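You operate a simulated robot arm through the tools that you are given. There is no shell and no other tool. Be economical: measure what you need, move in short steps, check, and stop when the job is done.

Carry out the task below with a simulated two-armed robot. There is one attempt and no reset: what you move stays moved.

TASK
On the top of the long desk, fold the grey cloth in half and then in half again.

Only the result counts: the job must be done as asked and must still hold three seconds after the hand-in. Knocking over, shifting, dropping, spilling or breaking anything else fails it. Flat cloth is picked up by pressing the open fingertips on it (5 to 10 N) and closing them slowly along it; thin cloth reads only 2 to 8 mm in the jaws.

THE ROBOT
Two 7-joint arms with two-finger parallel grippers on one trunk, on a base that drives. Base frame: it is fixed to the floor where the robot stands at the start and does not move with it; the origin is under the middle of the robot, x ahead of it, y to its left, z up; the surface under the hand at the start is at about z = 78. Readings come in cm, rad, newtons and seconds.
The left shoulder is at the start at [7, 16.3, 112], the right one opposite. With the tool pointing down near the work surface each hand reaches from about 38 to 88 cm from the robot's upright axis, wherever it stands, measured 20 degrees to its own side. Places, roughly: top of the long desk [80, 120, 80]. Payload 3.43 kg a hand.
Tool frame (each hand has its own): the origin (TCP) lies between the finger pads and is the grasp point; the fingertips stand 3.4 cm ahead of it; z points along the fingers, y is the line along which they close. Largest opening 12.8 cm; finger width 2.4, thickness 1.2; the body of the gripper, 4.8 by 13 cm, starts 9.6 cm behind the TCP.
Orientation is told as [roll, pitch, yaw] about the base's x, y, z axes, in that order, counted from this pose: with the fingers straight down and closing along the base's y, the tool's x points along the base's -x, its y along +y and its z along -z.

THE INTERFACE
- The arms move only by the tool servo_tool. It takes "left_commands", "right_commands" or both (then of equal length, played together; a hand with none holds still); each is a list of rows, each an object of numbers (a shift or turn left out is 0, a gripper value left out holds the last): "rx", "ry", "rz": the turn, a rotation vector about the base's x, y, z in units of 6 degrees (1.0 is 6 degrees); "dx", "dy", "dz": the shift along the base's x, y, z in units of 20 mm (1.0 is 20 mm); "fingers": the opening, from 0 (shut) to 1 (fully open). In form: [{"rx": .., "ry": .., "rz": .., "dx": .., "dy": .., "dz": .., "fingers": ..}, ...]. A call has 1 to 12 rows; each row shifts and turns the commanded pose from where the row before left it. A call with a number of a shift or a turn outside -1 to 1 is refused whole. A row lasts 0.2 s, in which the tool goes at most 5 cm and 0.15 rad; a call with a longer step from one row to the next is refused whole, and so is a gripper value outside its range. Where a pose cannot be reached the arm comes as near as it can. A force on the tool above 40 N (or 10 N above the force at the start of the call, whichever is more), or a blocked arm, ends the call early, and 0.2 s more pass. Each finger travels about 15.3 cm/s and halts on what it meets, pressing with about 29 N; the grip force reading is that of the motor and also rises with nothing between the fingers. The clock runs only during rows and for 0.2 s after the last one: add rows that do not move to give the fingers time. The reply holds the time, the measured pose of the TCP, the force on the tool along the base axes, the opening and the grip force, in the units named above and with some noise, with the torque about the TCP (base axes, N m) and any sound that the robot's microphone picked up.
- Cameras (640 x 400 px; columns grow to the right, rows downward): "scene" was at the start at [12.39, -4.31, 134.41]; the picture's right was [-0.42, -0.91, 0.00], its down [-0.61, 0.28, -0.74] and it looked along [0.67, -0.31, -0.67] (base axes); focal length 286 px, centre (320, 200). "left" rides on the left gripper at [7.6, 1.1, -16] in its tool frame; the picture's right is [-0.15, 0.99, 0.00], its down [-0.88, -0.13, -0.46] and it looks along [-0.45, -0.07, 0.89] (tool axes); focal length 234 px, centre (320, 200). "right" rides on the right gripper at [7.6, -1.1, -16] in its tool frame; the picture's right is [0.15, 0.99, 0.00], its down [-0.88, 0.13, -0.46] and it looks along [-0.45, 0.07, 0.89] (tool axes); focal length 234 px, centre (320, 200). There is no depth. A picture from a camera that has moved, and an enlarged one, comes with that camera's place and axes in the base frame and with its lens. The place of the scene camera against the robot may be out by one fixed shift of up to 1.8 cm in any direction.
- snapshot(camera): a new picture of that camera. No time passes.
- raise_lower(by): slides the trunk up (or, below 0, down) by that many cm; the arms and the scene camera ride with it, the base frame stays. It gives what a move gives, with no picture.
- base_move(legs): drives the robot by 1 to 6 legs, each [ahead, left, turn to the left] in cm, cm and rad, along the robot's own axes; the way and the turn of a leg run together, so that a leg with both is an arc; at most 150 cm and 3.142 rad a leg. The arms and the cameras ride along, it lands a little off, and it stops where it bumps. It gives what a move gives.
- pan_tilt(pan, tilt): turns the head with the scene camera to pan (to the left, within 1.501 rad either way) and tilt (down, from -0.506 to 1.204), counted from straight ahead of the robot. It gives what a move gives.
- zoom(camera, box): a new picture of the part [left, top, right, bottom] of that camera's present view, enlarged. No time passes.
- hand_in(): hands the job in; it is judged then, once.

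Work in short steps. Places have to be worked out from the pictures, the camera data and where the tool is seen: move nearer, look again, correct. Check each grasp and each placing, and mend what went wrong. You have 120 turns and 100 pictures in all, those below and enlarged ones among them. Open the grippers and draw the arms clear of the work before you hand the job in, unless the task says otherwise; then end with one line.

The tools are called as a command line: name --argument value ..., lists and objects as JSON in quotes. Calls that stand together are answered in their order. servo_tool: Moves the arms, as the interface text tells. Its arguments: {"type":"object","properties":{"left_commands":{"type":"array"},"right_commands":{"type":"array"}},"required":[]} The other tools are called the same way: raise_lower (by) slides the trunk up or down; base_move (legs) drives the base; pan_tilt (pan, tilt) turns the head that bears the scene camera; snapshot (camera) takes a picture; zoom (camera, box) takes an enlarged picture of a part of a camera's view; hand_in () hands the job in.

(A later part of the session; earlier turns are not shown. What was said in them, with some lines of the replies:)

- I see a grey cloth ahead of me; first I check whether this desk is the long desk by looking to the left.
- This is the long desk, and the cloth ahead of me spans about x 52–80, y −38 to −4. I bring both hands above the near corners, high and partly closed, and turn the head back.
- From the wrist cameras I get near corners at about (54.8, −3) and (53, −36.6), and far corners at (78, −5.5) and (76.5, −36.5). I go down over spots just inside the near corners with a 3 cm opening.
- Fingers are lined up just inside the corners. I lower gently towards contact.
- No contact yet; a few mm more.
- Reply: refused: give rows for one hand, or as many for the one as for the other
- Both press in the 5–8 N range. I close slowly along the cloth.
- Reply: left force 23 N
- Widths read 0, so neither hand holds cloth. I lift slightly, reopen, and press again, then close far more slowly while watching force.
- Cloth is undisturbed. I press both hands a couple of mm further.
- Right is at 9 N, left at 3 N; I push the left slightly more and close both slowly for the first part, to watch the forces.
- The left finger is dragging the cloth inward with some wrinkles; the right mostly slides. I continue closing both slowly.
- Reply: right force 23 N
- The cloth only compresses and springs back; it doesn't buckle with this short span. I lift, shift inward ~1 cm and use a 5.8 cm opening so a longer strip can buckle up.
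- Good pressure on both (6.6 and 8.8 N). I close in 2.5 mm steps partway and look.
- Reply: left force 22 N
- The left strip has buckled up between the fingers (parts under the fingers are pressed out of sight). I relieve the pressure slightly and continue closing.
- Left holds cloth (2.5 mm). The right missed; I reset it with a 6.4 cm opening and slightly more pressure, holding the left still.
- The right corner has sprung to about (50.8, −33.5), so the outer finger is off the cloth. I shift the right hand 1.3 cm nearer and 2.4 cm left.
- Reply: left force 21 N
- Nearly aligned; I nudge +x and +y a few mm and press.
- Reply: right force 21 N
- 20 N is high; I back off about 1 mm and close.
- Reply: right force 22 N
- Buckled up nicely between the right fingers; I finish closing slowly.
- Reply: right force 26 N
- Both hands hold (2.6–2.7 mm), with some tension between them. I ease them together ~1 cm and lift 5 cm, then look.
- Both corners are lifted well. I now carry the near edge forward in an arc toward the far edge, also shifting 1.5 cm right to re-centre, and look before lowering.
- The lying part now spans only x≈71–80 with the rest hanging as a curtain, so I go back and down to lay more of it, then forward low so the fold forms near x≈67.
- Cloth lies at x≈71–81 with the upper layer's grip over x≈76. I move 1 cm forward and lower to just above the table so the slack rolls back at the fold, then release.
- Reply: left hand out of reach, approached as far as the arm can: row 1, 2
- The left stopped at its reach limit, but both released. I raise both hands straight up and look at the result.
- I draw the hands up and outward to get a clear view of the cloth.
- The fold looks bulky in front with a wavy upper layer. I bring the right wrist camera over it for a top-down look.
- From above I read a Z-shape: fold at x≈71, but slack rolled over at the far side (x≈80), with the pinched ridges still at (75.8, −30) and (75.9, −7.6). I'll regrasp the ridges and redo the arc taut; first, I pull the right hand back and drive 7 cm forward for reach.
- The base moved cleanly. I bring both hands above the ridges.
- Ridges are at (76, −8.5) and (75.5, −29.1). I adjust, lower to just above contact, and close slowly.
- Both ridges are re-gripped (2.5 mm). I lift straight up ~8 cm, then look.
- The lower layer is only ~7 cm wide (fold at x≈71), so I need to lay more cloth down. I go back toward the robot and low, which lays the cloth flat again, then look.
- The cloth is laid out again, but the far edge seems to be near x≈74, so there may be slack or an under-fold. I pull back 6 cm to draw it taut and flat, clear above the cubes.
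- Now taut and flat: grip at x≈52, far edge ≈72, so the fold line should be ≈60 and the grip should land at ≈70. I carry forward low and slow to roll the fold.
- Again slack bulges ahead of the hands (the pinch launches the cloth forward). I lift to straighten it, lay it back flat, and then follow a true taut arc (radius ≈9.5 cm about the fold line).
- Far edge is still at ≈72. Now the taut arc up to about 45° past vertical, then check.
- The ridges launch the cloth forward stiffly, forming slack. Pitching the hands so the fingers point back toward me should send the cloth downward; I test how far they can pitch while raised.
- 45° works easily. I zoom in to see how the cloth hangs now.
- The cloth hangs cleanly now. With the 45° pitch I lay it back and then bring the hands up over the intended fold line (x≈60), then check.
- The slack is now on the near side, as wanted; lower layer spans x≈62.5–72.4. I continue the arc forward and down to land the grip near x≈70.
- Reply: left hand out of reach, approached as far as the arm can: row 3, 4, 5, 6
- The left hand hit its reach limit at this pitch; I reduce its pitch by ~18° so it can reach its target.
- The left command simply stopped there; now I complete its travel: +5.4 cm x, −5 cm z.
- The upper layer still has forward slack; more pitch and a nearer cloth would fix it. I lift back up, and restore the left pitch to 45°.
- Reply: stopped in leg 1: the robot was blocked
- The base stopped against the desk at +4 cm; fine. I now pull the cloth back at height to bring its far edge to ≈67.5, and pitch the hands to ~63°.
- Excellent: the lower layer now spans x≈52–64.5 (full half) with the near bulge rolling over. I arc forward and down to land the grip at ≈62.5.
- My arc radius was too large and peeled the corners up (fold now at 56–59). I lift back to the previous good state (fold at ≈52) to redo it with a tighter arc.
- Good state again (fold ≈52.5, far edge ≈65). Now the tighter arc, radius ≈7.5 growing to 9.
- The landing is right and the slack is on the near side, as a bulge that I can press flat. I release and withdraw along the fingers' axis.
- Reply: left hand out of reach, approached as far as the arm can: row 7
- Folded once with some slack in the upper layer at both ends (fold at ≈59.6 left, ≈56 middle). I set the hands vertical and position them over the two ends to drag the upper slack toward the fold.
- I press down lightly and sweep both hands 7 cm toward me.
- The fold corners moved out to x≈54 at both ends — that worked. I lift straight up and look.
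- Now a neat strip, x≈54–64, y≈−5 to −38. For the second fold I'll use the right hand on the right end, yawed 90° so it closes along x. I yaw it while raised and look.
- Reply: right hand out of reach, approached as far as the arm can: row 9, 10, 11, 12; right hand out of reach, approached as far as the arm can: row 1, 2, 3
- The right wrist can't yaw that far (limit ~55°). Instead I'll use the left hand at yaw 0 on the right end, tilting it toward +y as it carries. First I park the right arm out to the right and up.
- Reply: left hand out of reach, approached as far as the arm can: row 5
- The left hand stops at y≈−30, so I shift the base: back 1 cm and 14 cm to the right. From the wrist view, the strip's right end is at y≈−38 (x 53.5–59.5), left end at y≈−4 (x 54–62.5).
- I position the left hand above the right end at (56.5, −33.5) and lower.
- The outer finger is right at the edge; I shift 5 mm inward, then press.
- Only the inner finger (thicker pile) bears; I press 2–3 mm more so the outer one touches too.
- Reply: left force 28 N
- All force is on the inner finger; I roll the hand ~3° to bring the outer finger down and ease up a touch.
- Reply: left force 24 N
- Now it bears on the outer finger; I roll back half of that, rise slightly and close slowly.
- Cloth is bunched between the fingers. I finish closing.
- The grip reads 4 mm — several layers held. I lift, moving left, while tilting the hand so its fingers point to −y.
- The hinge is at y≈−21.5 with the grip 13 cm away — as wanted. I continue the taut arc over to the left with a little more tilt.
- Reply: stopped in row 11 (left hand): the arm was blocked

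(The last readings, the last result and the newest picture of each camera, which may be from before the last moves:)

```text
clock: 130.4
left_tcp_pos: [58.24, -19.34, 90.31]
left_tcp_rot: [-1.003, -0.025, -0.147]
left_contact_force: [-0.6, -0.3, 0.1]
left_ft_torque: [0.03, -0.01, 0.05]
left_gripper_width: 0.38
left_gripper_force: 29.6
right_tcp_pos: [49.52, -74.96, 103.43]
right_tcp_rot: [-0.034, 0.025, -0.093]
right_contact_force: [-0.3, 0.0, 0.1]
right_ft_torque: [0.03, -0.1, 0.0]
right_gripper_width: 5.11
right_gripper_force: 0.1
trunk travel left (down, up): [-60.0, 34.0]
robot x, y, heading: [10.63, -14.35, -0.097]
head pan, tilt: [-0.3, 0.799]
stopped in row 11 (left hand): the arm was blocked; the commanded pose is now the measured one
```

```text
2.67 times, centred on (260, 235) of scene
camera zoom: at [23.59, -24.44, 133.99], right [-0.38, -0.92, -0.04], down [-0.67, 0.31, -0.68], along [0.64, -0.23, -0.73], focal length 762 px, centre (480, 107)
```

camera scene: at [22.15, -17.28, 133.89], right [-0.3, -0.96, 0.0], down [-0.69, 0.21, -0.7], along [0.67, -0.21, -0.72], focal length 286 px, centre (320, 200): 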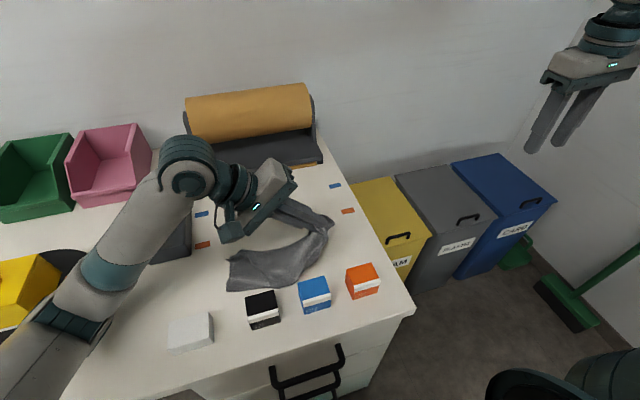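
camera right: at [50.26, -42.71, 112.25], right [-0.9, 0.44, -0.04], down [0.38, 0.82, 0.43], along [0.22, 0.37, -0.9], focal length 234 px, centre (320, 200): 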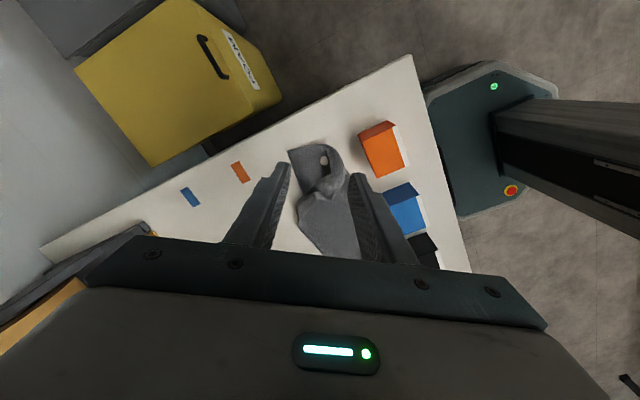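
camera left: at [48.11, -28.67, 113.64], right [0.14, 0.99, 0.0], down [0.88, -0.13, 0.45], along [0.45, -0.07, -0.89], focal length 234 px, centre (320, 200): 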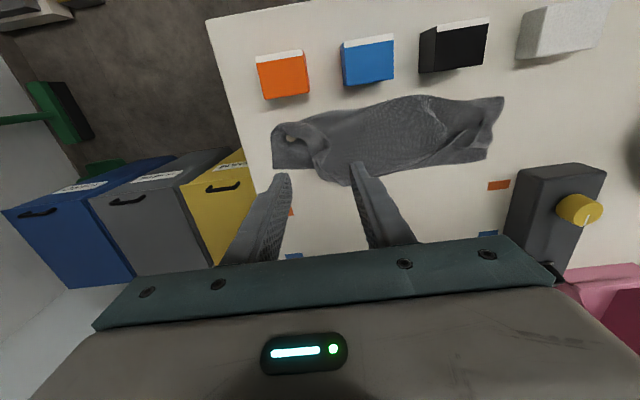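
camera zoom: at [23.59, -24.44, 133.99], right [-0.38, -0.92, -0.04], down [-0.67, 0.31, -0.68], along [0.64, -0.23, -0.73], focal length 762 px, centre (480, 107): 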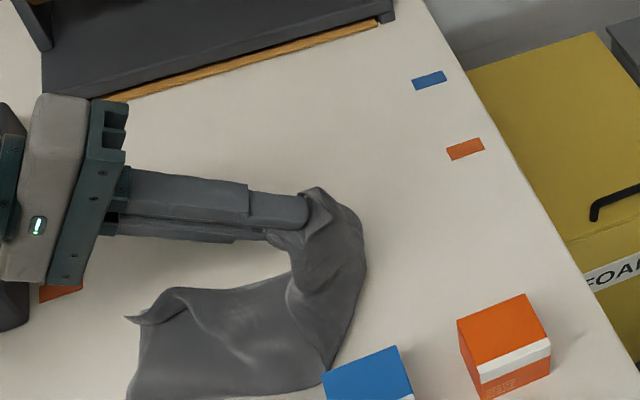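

The arm was blocked and the base twisted slightly. I stop and look at the whole scene to see what touched.

snapshot --camera "scene"

```text
12 pictures are left
camera scene: at [23.59, -24.44, 133.99], right [-0.38, -0.92, -0.04], down [-0.67, 0.31, -0.68], along [0.64, -0.23, -0.73], focal length 286 px, centre (320, 200)
```

scene: 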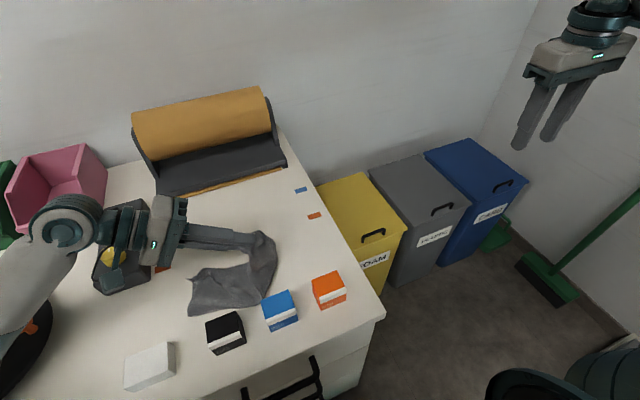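

The robot itself is slightly tilted, so something on the left arm is pressing. I back off along the path: back to the right and up, undoing some tilt.

servo_tool --left_commands '[{"dy": -0.4, "dz": 0.4}, {"dy": -0.5, "dz": 0.4, "rx": 0.5}, {"dy": -0.5, "dz": 0.3, "rx": 0.7}, {"dy": -0.5, "dz": 0.2, "rx": 0.7}, {"dy": -0.3, "rx": 0.7}, {}, {}]'

snapshot --camera "scene"

```text
clock: 132.0
left_tcp_pos: [57.83, -19.45, 91.75]
left_tcp_rot: [-0.734, 0.014, -0.109]
left_contact_force: [-0.6, 0.2, 0.6]
left_ft_torque: [-0.04, 0.03, 0.0]
left_gripper_width: 0.38
left_gripper_force: 28.9
right_tcp_pos: [50.08, -71.69, 104.95]
right_tcp_rot: [-0.059, 0.024, -0.069]
right_contact_force: [-1.5, -0.8, 0.5]
right_ft_torque: [0.01, 0.0, 0.0]
right_gripper_width: 5.12
right_gripper_force: 0.1
trunk travel left (down, up): [-60.0, 34.0]
robot x, y, heading: [10.56, -14.04, -0.07]
head pan, tilt: [-0.3, 0.799]
```

```text
11 pictures are left
camera scene: at [22.97, -18.27, 133.89], right [-0.36, -0.93, 0.0], down [-0.67, 0.26, -0.7], along [0.65, -0.25, -0.72], focal length 286 px, centre (320, 200)
```

scene: 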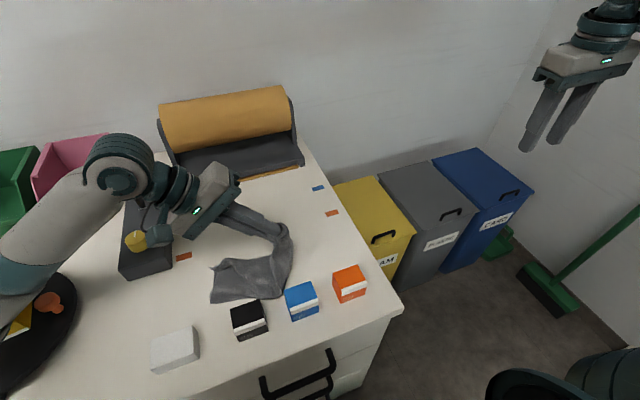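

The robot is level again; nothing appears displaced. The tilted forearm likely met something on the left, so I continue leftward while reducing the tilt to ~20°, in two halves.

servo_tool --left_commands '[{"rx": 0.9}, {"rx": 0.9, "dy": 0.4}, {"dy": 0.75, "rx": 0.5}, {"dy": 0.8, "dz": -0.15, "rx": 0.5}, {"dy": 0.75, "dz": -0.3, "rx": 0.5}, {"dy": 0.7, "dz": -0.4, "rx": 0.4}, {}]'

```text
clock: 133.6
left_tcp_pos: [58.0, -12.84, 90.09]
left_tcp_rot: [-0.347, 0.055, -0.094]
left_contact_force: [0.1, -0.3, -0.6]
left_ft_torque: [-0.01, -0.01, 0.0]
left_gripper_width: 0.36
left_gripper_force: 28.5
right_tcp_pos: [50.11, -71.71, 104.9]
right_tcp_rot: [-0.06, 0.024, -0.07]
right_contact_force: [0.0, -0.4, -0.1]
right_ft_torque: [0.0, 0.01, 0.03]
right_gripper_width: 5.13
right_gripper_force: 0.1
trunk travel left (down, up): [-60.0, 34.0]
robot x, y, heading: [10.52, -14.57, -0.071]
head pan, tilt: [-0.3, 0.799]
```

No blockage. I finish the descent, stopping slightly above the table, then look.

servo_tool --left_commands '[{"dy": 0.65, "dz": -0.6}, {"dy": 0.55, "dz": -0.7}, {"dy": 0.45, "dz": -0.8}, {"dy": 0.35, "dz": -0.7}, {"dy": 0.2, "dz": -0.5}, {}]'

zoom --camera "scene" --box '[130, 160, 350, 325]'

```text
clock: 135.0
left_tcp_pos: [57.67, -8.43, 83.72]
left_tcp_rot: [-0.348, 0.055, -0.095]
left_contact_force: [-0.7, -0.7, 2.7]
left_ft_torque: [-0.09, 0.05, 0.06]
left_gripper_width: 0.35
left_gripper_force: 29.3
right_tcp_pos: [50.11, -71.77, 104.93]
right_tcp_rot: [-0.059, 0.021, -0.07]
right_contact_force: [0.3, -0.1, -0.4]
right_ft_torque: [-0.01, 0.01, 0.0]
right_gripper_width: 5.13
right_gripper_force: 0.1
trunk travel left (down, up): [-60.0, 34.0]
robot x, y, heading: [10.96, -14.2, -0.07]
head pan, tilt: [-0.3, 0.799]
```

```text
2.42 times, centred on (240, 242) of scene
camera zoom: at [22.94, -18.31, 133.9], right [-0.36, -0.93, 0.0], down [-0.67, 0.26, -0.7], along [0.65, -0.25, -0.72], focal length 693 px, centre (514, 97)
```

zoom: 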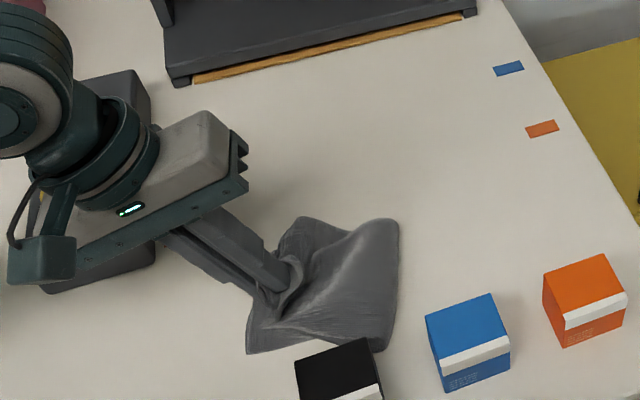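

The cloth is now a compact quarter, about 12 × 14 cm. I release and withdraw up along the finger axis.

servo_tool --left_commands '[{"dz": -0.2}, {"fingers": 0.06}, {"fingers": 0.12}, {"fingers": 0.18}, {}, {"dy": 0.2, "dz": 0.6}, {"dy": 0.3, "dz": 0.9}, {"dz": 1, "dy": 0.2}, {"dz": 1}, {"dz": 1}, {"dz": 1}]'

zoom --camera "scene" --box '[130, 160, 350, 325]'

```text
clock: 137.4
left_tcp_pos: [57.69, -6.92, 94.21]
left_tcp_rot: [-0.348, 0.054, -0.097]
left_contact_force: [0.2, -0.6, -0.6]
left_ft_torque: [-0.02, 0.01, 0.02]
left_gripper_width: 2.33
left_gripper_force: 0.0
right_tcp_pos: [50.08, -71.8, 104.92]
right_tcp_rot: [-0.06, 0.024, -0.071]
right_contact_force: [0.2, -0.4, 0.2]
right_ft_torque: [-0.01, 0.03, -0.01]
right_gripper_width: 5.12
right_gripper_force: 0.1
trunk travel left (down, up): [-60.0, 34.0]
robot x, y, heading: [10.81, -14.45, -0.071]
head pan, tilt: [-0.3, 0.799]
```

```text
2.42 times, centred on (240, 242) of scene
camera zoom: at [22.94, -18.34, 133.89], right [-0.36, -0.93, 0.0], down [-0.67, 0.26, -0.7], along [0.65, -0.25, -0.72], focal length 693 px, centre (514, 97)
```

zoom: 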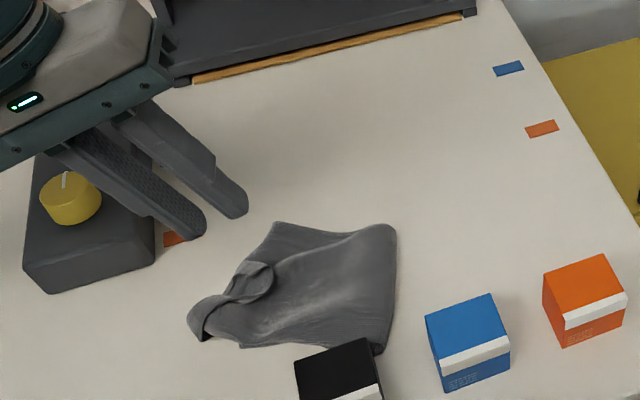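

A curled tail sticks out on the left and the pile is a bit puffy. I set the hand vertical and press the tail down and inward gently.

servo_tool --left_commands '[{"rx": 1, "rz": 0.5, "dy": 0.6, "fingers": 0}, {"rx": 1, "rz": 0.4, "ry": -0.3, "dy": 0.6}, {"rx": 1, "ry": -0.2, "dy": 0.6, "dz": -0.6}, {"rx": 0.32, "dz": -1, "dy": 0.5}, {"dz": -1, "dy": 0.3}, {"dz": -1}, {"dz": -1}, {"dz": -0.6}, {}]'

zoom --camera "scene" --box '[130, 160, 350, 325]'

```text
clock: 139.4
left_tcp_pos: [57.82, -1.89, 83.74]
left_tcp_rot: [-0.003, 0.008, 0.013]
left_contact_force: [0.0, 0.4, 0.3]
left_ft_torque: [0.01, -0.03, -0.02]
left_gripper_width: 0.0
left_gripper_force: 28.9
right_tcp_pos: [50.11, -71.76, 104.94]
right_tcp_rot: [-0.059, 0.022, -0.069]
right_contact_force: [0.0, 0.1, -0.2]
right_ft_torque: [0.04, -0.02, 0.01]
right_gripper_width: 5.13
right_gripper_force: 0.2
trunk travel left (down, up): [-60.0, 34.0]
robot x, y, heading: [10.54, -14.37, -0.071]
head pan, tilt: [-0.3, 0.799]
```

```text
2.42 times, centred on (240, 242) of scene
camera zoom: at [22.96, -18.3, 133.9], right [-0.36, -0.93, 0.0], down [-0.67, 0.26, -0.7], along [0.65, -0.25, -0.72], focal length 693 px, centre (514, 97)
```

zoom: 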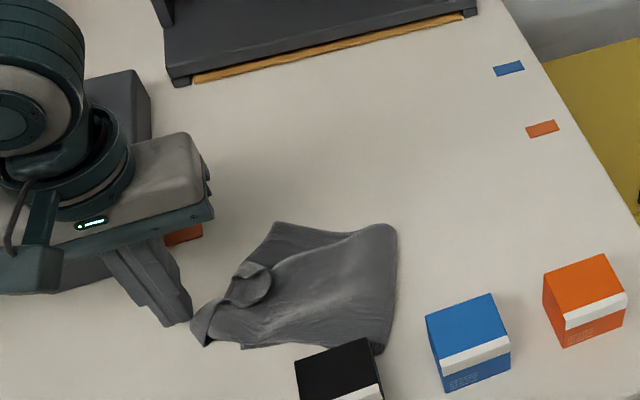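

The closed fingers are just outside the tail. I push it 4 cm inward, lift, then pat the pile down at a few points.

servo_tool --left_commands '[{"dz": -0.3}, {"dy": -0.4}, {"dy": -0.4}, {"dy": -0.4}, {"dy": -0.4}, {"dy": -0.3}, {}, {"dz": 0.8, "dy": 0.2}, {"dz": 1}, {"dz": 0.5}]'

servo_tool --left_commands '[{"dy": -0.5, "fingers": 0.35}, {"dz": -1}, {"dz": -0.8}, {"dz": -0.5}, {"dz": -0.3}, {}, {"dz": 0.8}, {"dz": 1}, {"dz": 0.6}]'

zoom --camera "scene" --box '[130, 160, 350, 325]'

```text
clock: 141.6
left_tcp_pos: [57.7, -5.17, 87.87]
left_tcp_rot: [0.0, 0.01, 0.01]
left_contact_force: [0.3, -0.3, 0.5]
left_ft_torque: [-0.07, 0.01, 0.0]
left_gripper_width: 0.0
left_gripper_force: 29.2
right_tcp_pos: [50.23, -71.72, 104.95]
right_tcp_rot: [-0.057, 0.025, -0.07]
right_contact_force: [0.3, -0.1, 0.1]
right_ft_torque: [0.01, 0.04, 0.03]
right_gripper_width: 5.11
right_gripper_force: 0.1
trunk travel left (down, up): [-60.0, 34.0]
robot x, y, heading: [10.48, -14.42, -0.069]
head pan, tilt: [-0.3, 0.799]
```

```text
clock: 143.6
left_tcp_pos: [57.71, -6.15, 87.55]
left_tcp_rot: [-0.001, 0.009, 0.011]
left_contact_force: [-1.0, -0.5, 0.9]
left_ft_torque: [0.01, -0.01, 0.01]
left_gripper_width: 4.5
left_gripper_force: 0.0
right_tcp_pos: [50.13, -71.79, 104.93]
right_tcp_rot: [-0.061, 0.023, -0.069]
right_contact_force: [0.0, -0.9, -0.3]
right_ft_torque: [0.04, -0.02, -0.02]
right_gripper_width: 5.13
right_gripper_force: 0.1
trunk travel left (down, up): [-60.0, 34.0]
robot x, y, heading: [10.89, -14.16, -0.073]
head pan, tilt: [-0.3, 0.799]
```

```text
2.42 times, centred on (240, 242) of scene
camera zoom: at [22.96, -18.28, 133.89], right [-0.36, -0.93, 0.0], down [-0.67, 0.26, -0.7], along [0.65, -0.25, -0.72], focal length 693 px, centre (514, 97)
```

zoom: 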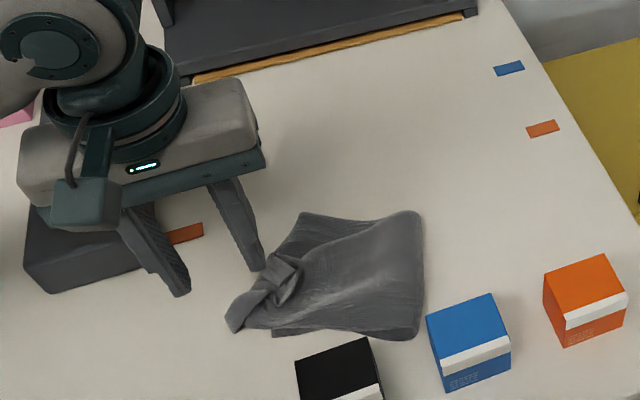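

The bundle is compact (≈17 × 13 cm). I pat it flat at three points from left to right with light pressure.

servo_tool --left_commands '[{"dy": -1}, {"dz": -1}, {"dz": -0.8}, {"dz": -0.5}, {}, {"dz": 0.8}, {"dz": 1, "dy": -0.5}, {"dy": -1, "dz": 0.5}, {"dy": -1}]'

servo_tool --left_commands '[{"dz": -1}, {"dz": -0.8}, {"dz": -0.5}, {}, {"dz": 0.8}, {"dz": 1, "dy": -0.5}, {"dy": -1, "dz": 0.5}, {"dy": -0.5}]'

servo_tool --left_commands '[{"dz": -1}, {"dz": -0.8}, {"dz": -0.5}, {}, {"dz": 0.8}, {"dz": 1}, {"dz": 1, "dy": 1}, {"dz": 1, "dy": 1}, {"dz": 1, "dy": 1}, {"dy": 1}, {"dy": 1}, {"dy": 1}]'

zoom --camera "scene" --box '[130, 160, 350, 325]'

```text
clock: 145.6
left_tcp_pos: [57.83, -13.22, 87.44]
left_tcp_rot: [0.0, 0.01, 0.011]
left_contact_force: [0.1, -0.8, 0.5]
left_ft_torque: [0.06, 0.04, -0.01]
left_gripper_width: 4.46
left_gripper_force: 0.2
right_tcp_pos: [50.12, -71.7, 104.89]
right_tcp_rot: [-0.06, 0.023, -0.07]
right_contact_force: [-0.4, -0.7, 0.2]
right_ft_torque: [0.01, 0.05, -0.03]
right_gripper_width: 5.1
right_gripper_force: 0.0
trunk travel left (down, up): [-60.0, 34.0]
robot x, y, heading: [10.64, -14.27, -0.069]
head pan, tilt: [-0.3, 0.799]
```

```text
clock: 147.4
left_tcp_pos: [57.83, -17.26, 87.44]
left_tcp_rot: [0.0, 0.009, 0.013]
left_contact_force: [0.2, 0.5, 0.0]
left_ft_torque: [0.02, 0.03, 0.02]
left_gripper_width: 4.51
left_gripper_force: 0.0
right_tcp_pos: [50.07, -71.84, 104.89]
right_tcp_rot: [-0.058, 0.022, -0.07]
right_contact_force: [-0.2, 0.2, -0.1]
right_ft_torque: [0.01, 0.0, 0.03]
right_gripper_width: 5.13
right_gripper_force: 0.1
trunk travel left (down, up): [-60.0, 34.0]
robot x, y, heading: [10.97, -14.06, -0.071]
head pan, tilt: [-0.3, 0.799]
```

```text
clock: 150.0
left_tcp_pos: [57.71, -5.12, 92.47]
left_tcp_rot: [-0.002, 0.008, 0.01]
left_contact_force: [0.5, 0.4, -0.6]
left_ft_torque: [-0.04, 0.0, 0.0]
left_gripper_width: 4.5
left_gripper_force: 0.1
right_tcp_pos: [50.12, -71.68, 105.02]
right_tcp_rot: [-0.061, 0.023, -0.069]
right_contact_force: [-0.3, 0.1, 0.6]
right_ft_torque: [0.0, 0.06, 0.01]
right_gripper_width: 5.15
right_gripper_force: 0.1
trunk travel left (down, up): [-60.0, 34.0]
robot x, y, heading: [10.29, -13.98, -0.074]
head pan, tilt: [-0.3, 0.799]
```

```text
2.42 times, centred on (240, 242) of scene
camera zoom: at [22.94, -18.2, 133.9], right [-0.36, -0.93, 0.0], down [-0.67, 0.26, -0.7], along [0.65, -0.25, -0.72], focal length 693 px, centre (514, 97)
```

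zoom: 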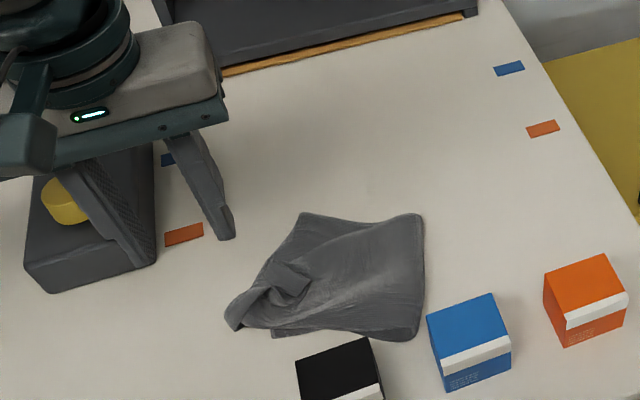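

The bundle is flat and its footprint (~170–190 cm²) is about a quarter of the original. I draw the left arm up and clear and check the surroundings.

servo_tool --left_commands '[{"dz": 1}, {"dz": 1}, {"dz": 1}, {"dz": 1, "dx": -0.5}, {"dx": -1}, {"dx": -1}, {"dx": -0.5}]'

pan_tilt --pan 0.2 --tilt 0.8

snapshot --camera "scene"

```text
clock: 151.6
left_tcp_pos: [51.69, -5.15, 100.45]
left_tcp_rot: [-0.002, 0.008, 0.011]
left_contact_force: [0.3, -0.1, -0.8]
left_ft_torque: [0.03, 0.02, 0.01]
left_gripper_width: 4.5
left_gripper_force: 0.0
right_tcp_pos: [50.12, -71.78, 104.88]
right_tcp_rot: [-0.06, 0.022, -0.068]
right_contact_force: [-0.8, -0.4, -0.1]
right_ft_torque: [0.01, 0.03, -0.04]
right_gripper_width: 5.13
right_gripper_force: 0.1
trunk travel left (down, up): [-60.0, 34.0]
robot x, y, heading: [10.46, -14.23, -0.072]
head pan, tilt: [-0.3, 0.799]
```

```text
clock: 152.5
left_tcp_pos: [51.85, -5.27, 100.49]
left_tcp_rot: [0.0, 0.008, 0.011]
left_contact_force: [0.4, 1.0, 0.3]
left_ft_torque: [-0.02, -0.02, -0.02]
left_gripper_width: 4.47
left_gripper_force: 0.0
right_tcp_pos: [50.12, -71.71, 104.95]
right_tcp_rot: [-0.059, 0.021, -0.071]
right_contact_force: [0.2, -0.1, -0.6]
right_ft_torque: [0.03, 0.0, 0.01]
right_gripper_width: 5.12
right_gripper_force: 0.0
trunk travel left (down, up): [-60.0, 34.0]
robot x, y, heading: [10.76, -14.23, -0.071]
head pan, tilt: [0.201, 0.799]
```

```text
5 pictures are left
camera scene: at [23.44, -14.33, 133.9], right [0.13, -0.99, 0.0], down [-0.71, -0.09, -0.7], along [0.69, 0.09, -0.72], focal length 286 px, centre (320, 200)
```

scene: 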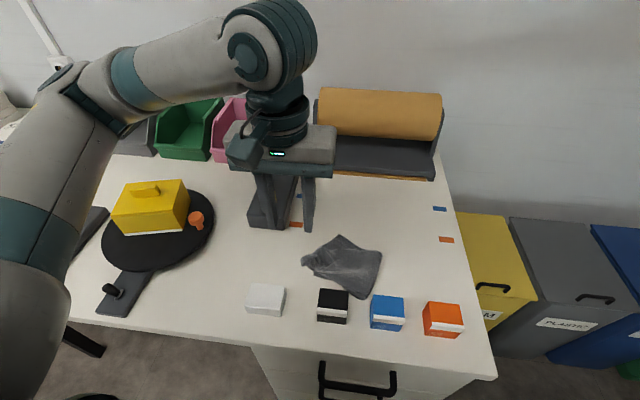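

Everything else stands where it was, and the cloth lies folded into a compact quarter. I move the left arm a bit further clear and then hand in.

servo_tool --left_commands '[{"dz": 1}, {"dy": 1, "dz": 0.5}, {"dy": 1}, {"dy": 1}, {"dy": 1}]'

hand_in

```text
clock: 153.7
left_tcp_pos: [51.71, 2.98, 103.41]
left_tcp_rot: [-0.001, 0.009, 0.012]
left_contact_force: [0.7, -0.1, 0.3]
left_ft_torque: [-0.02, -0.02, -0.02]
left_gripper_width: 4.46
left_gripper_force: 0.1
right_tcp_pos: [50.07, -71.65, 104.98]
right_tcp_rot: [-0.062, 0.022, -0.071]
right_contact_force: [0.3, 0.1, 0.2]
right_ft_torque: [0.0, 0.03, 0.03]
right_gripper_width: 5.13
right_gripper_force: 0.2
trunk travel left (down, up): [-60.0, 34.0]
robot x, y, heading: [10.58, -14.1, -0.076]
head pan, tilt: [0.201, 0.799]
```

```text
The job is handed in.
```

I folded the grey cloth in half twice on the long desk and handed it in: its footprint is about a quarter of the original, but the fold is not crisp, with a few centimetres of bunched cloth sticking out on the left; the left arm was blocked once mid-fold and tipped the robot briefly, but nothing else looked moved in the last picture.
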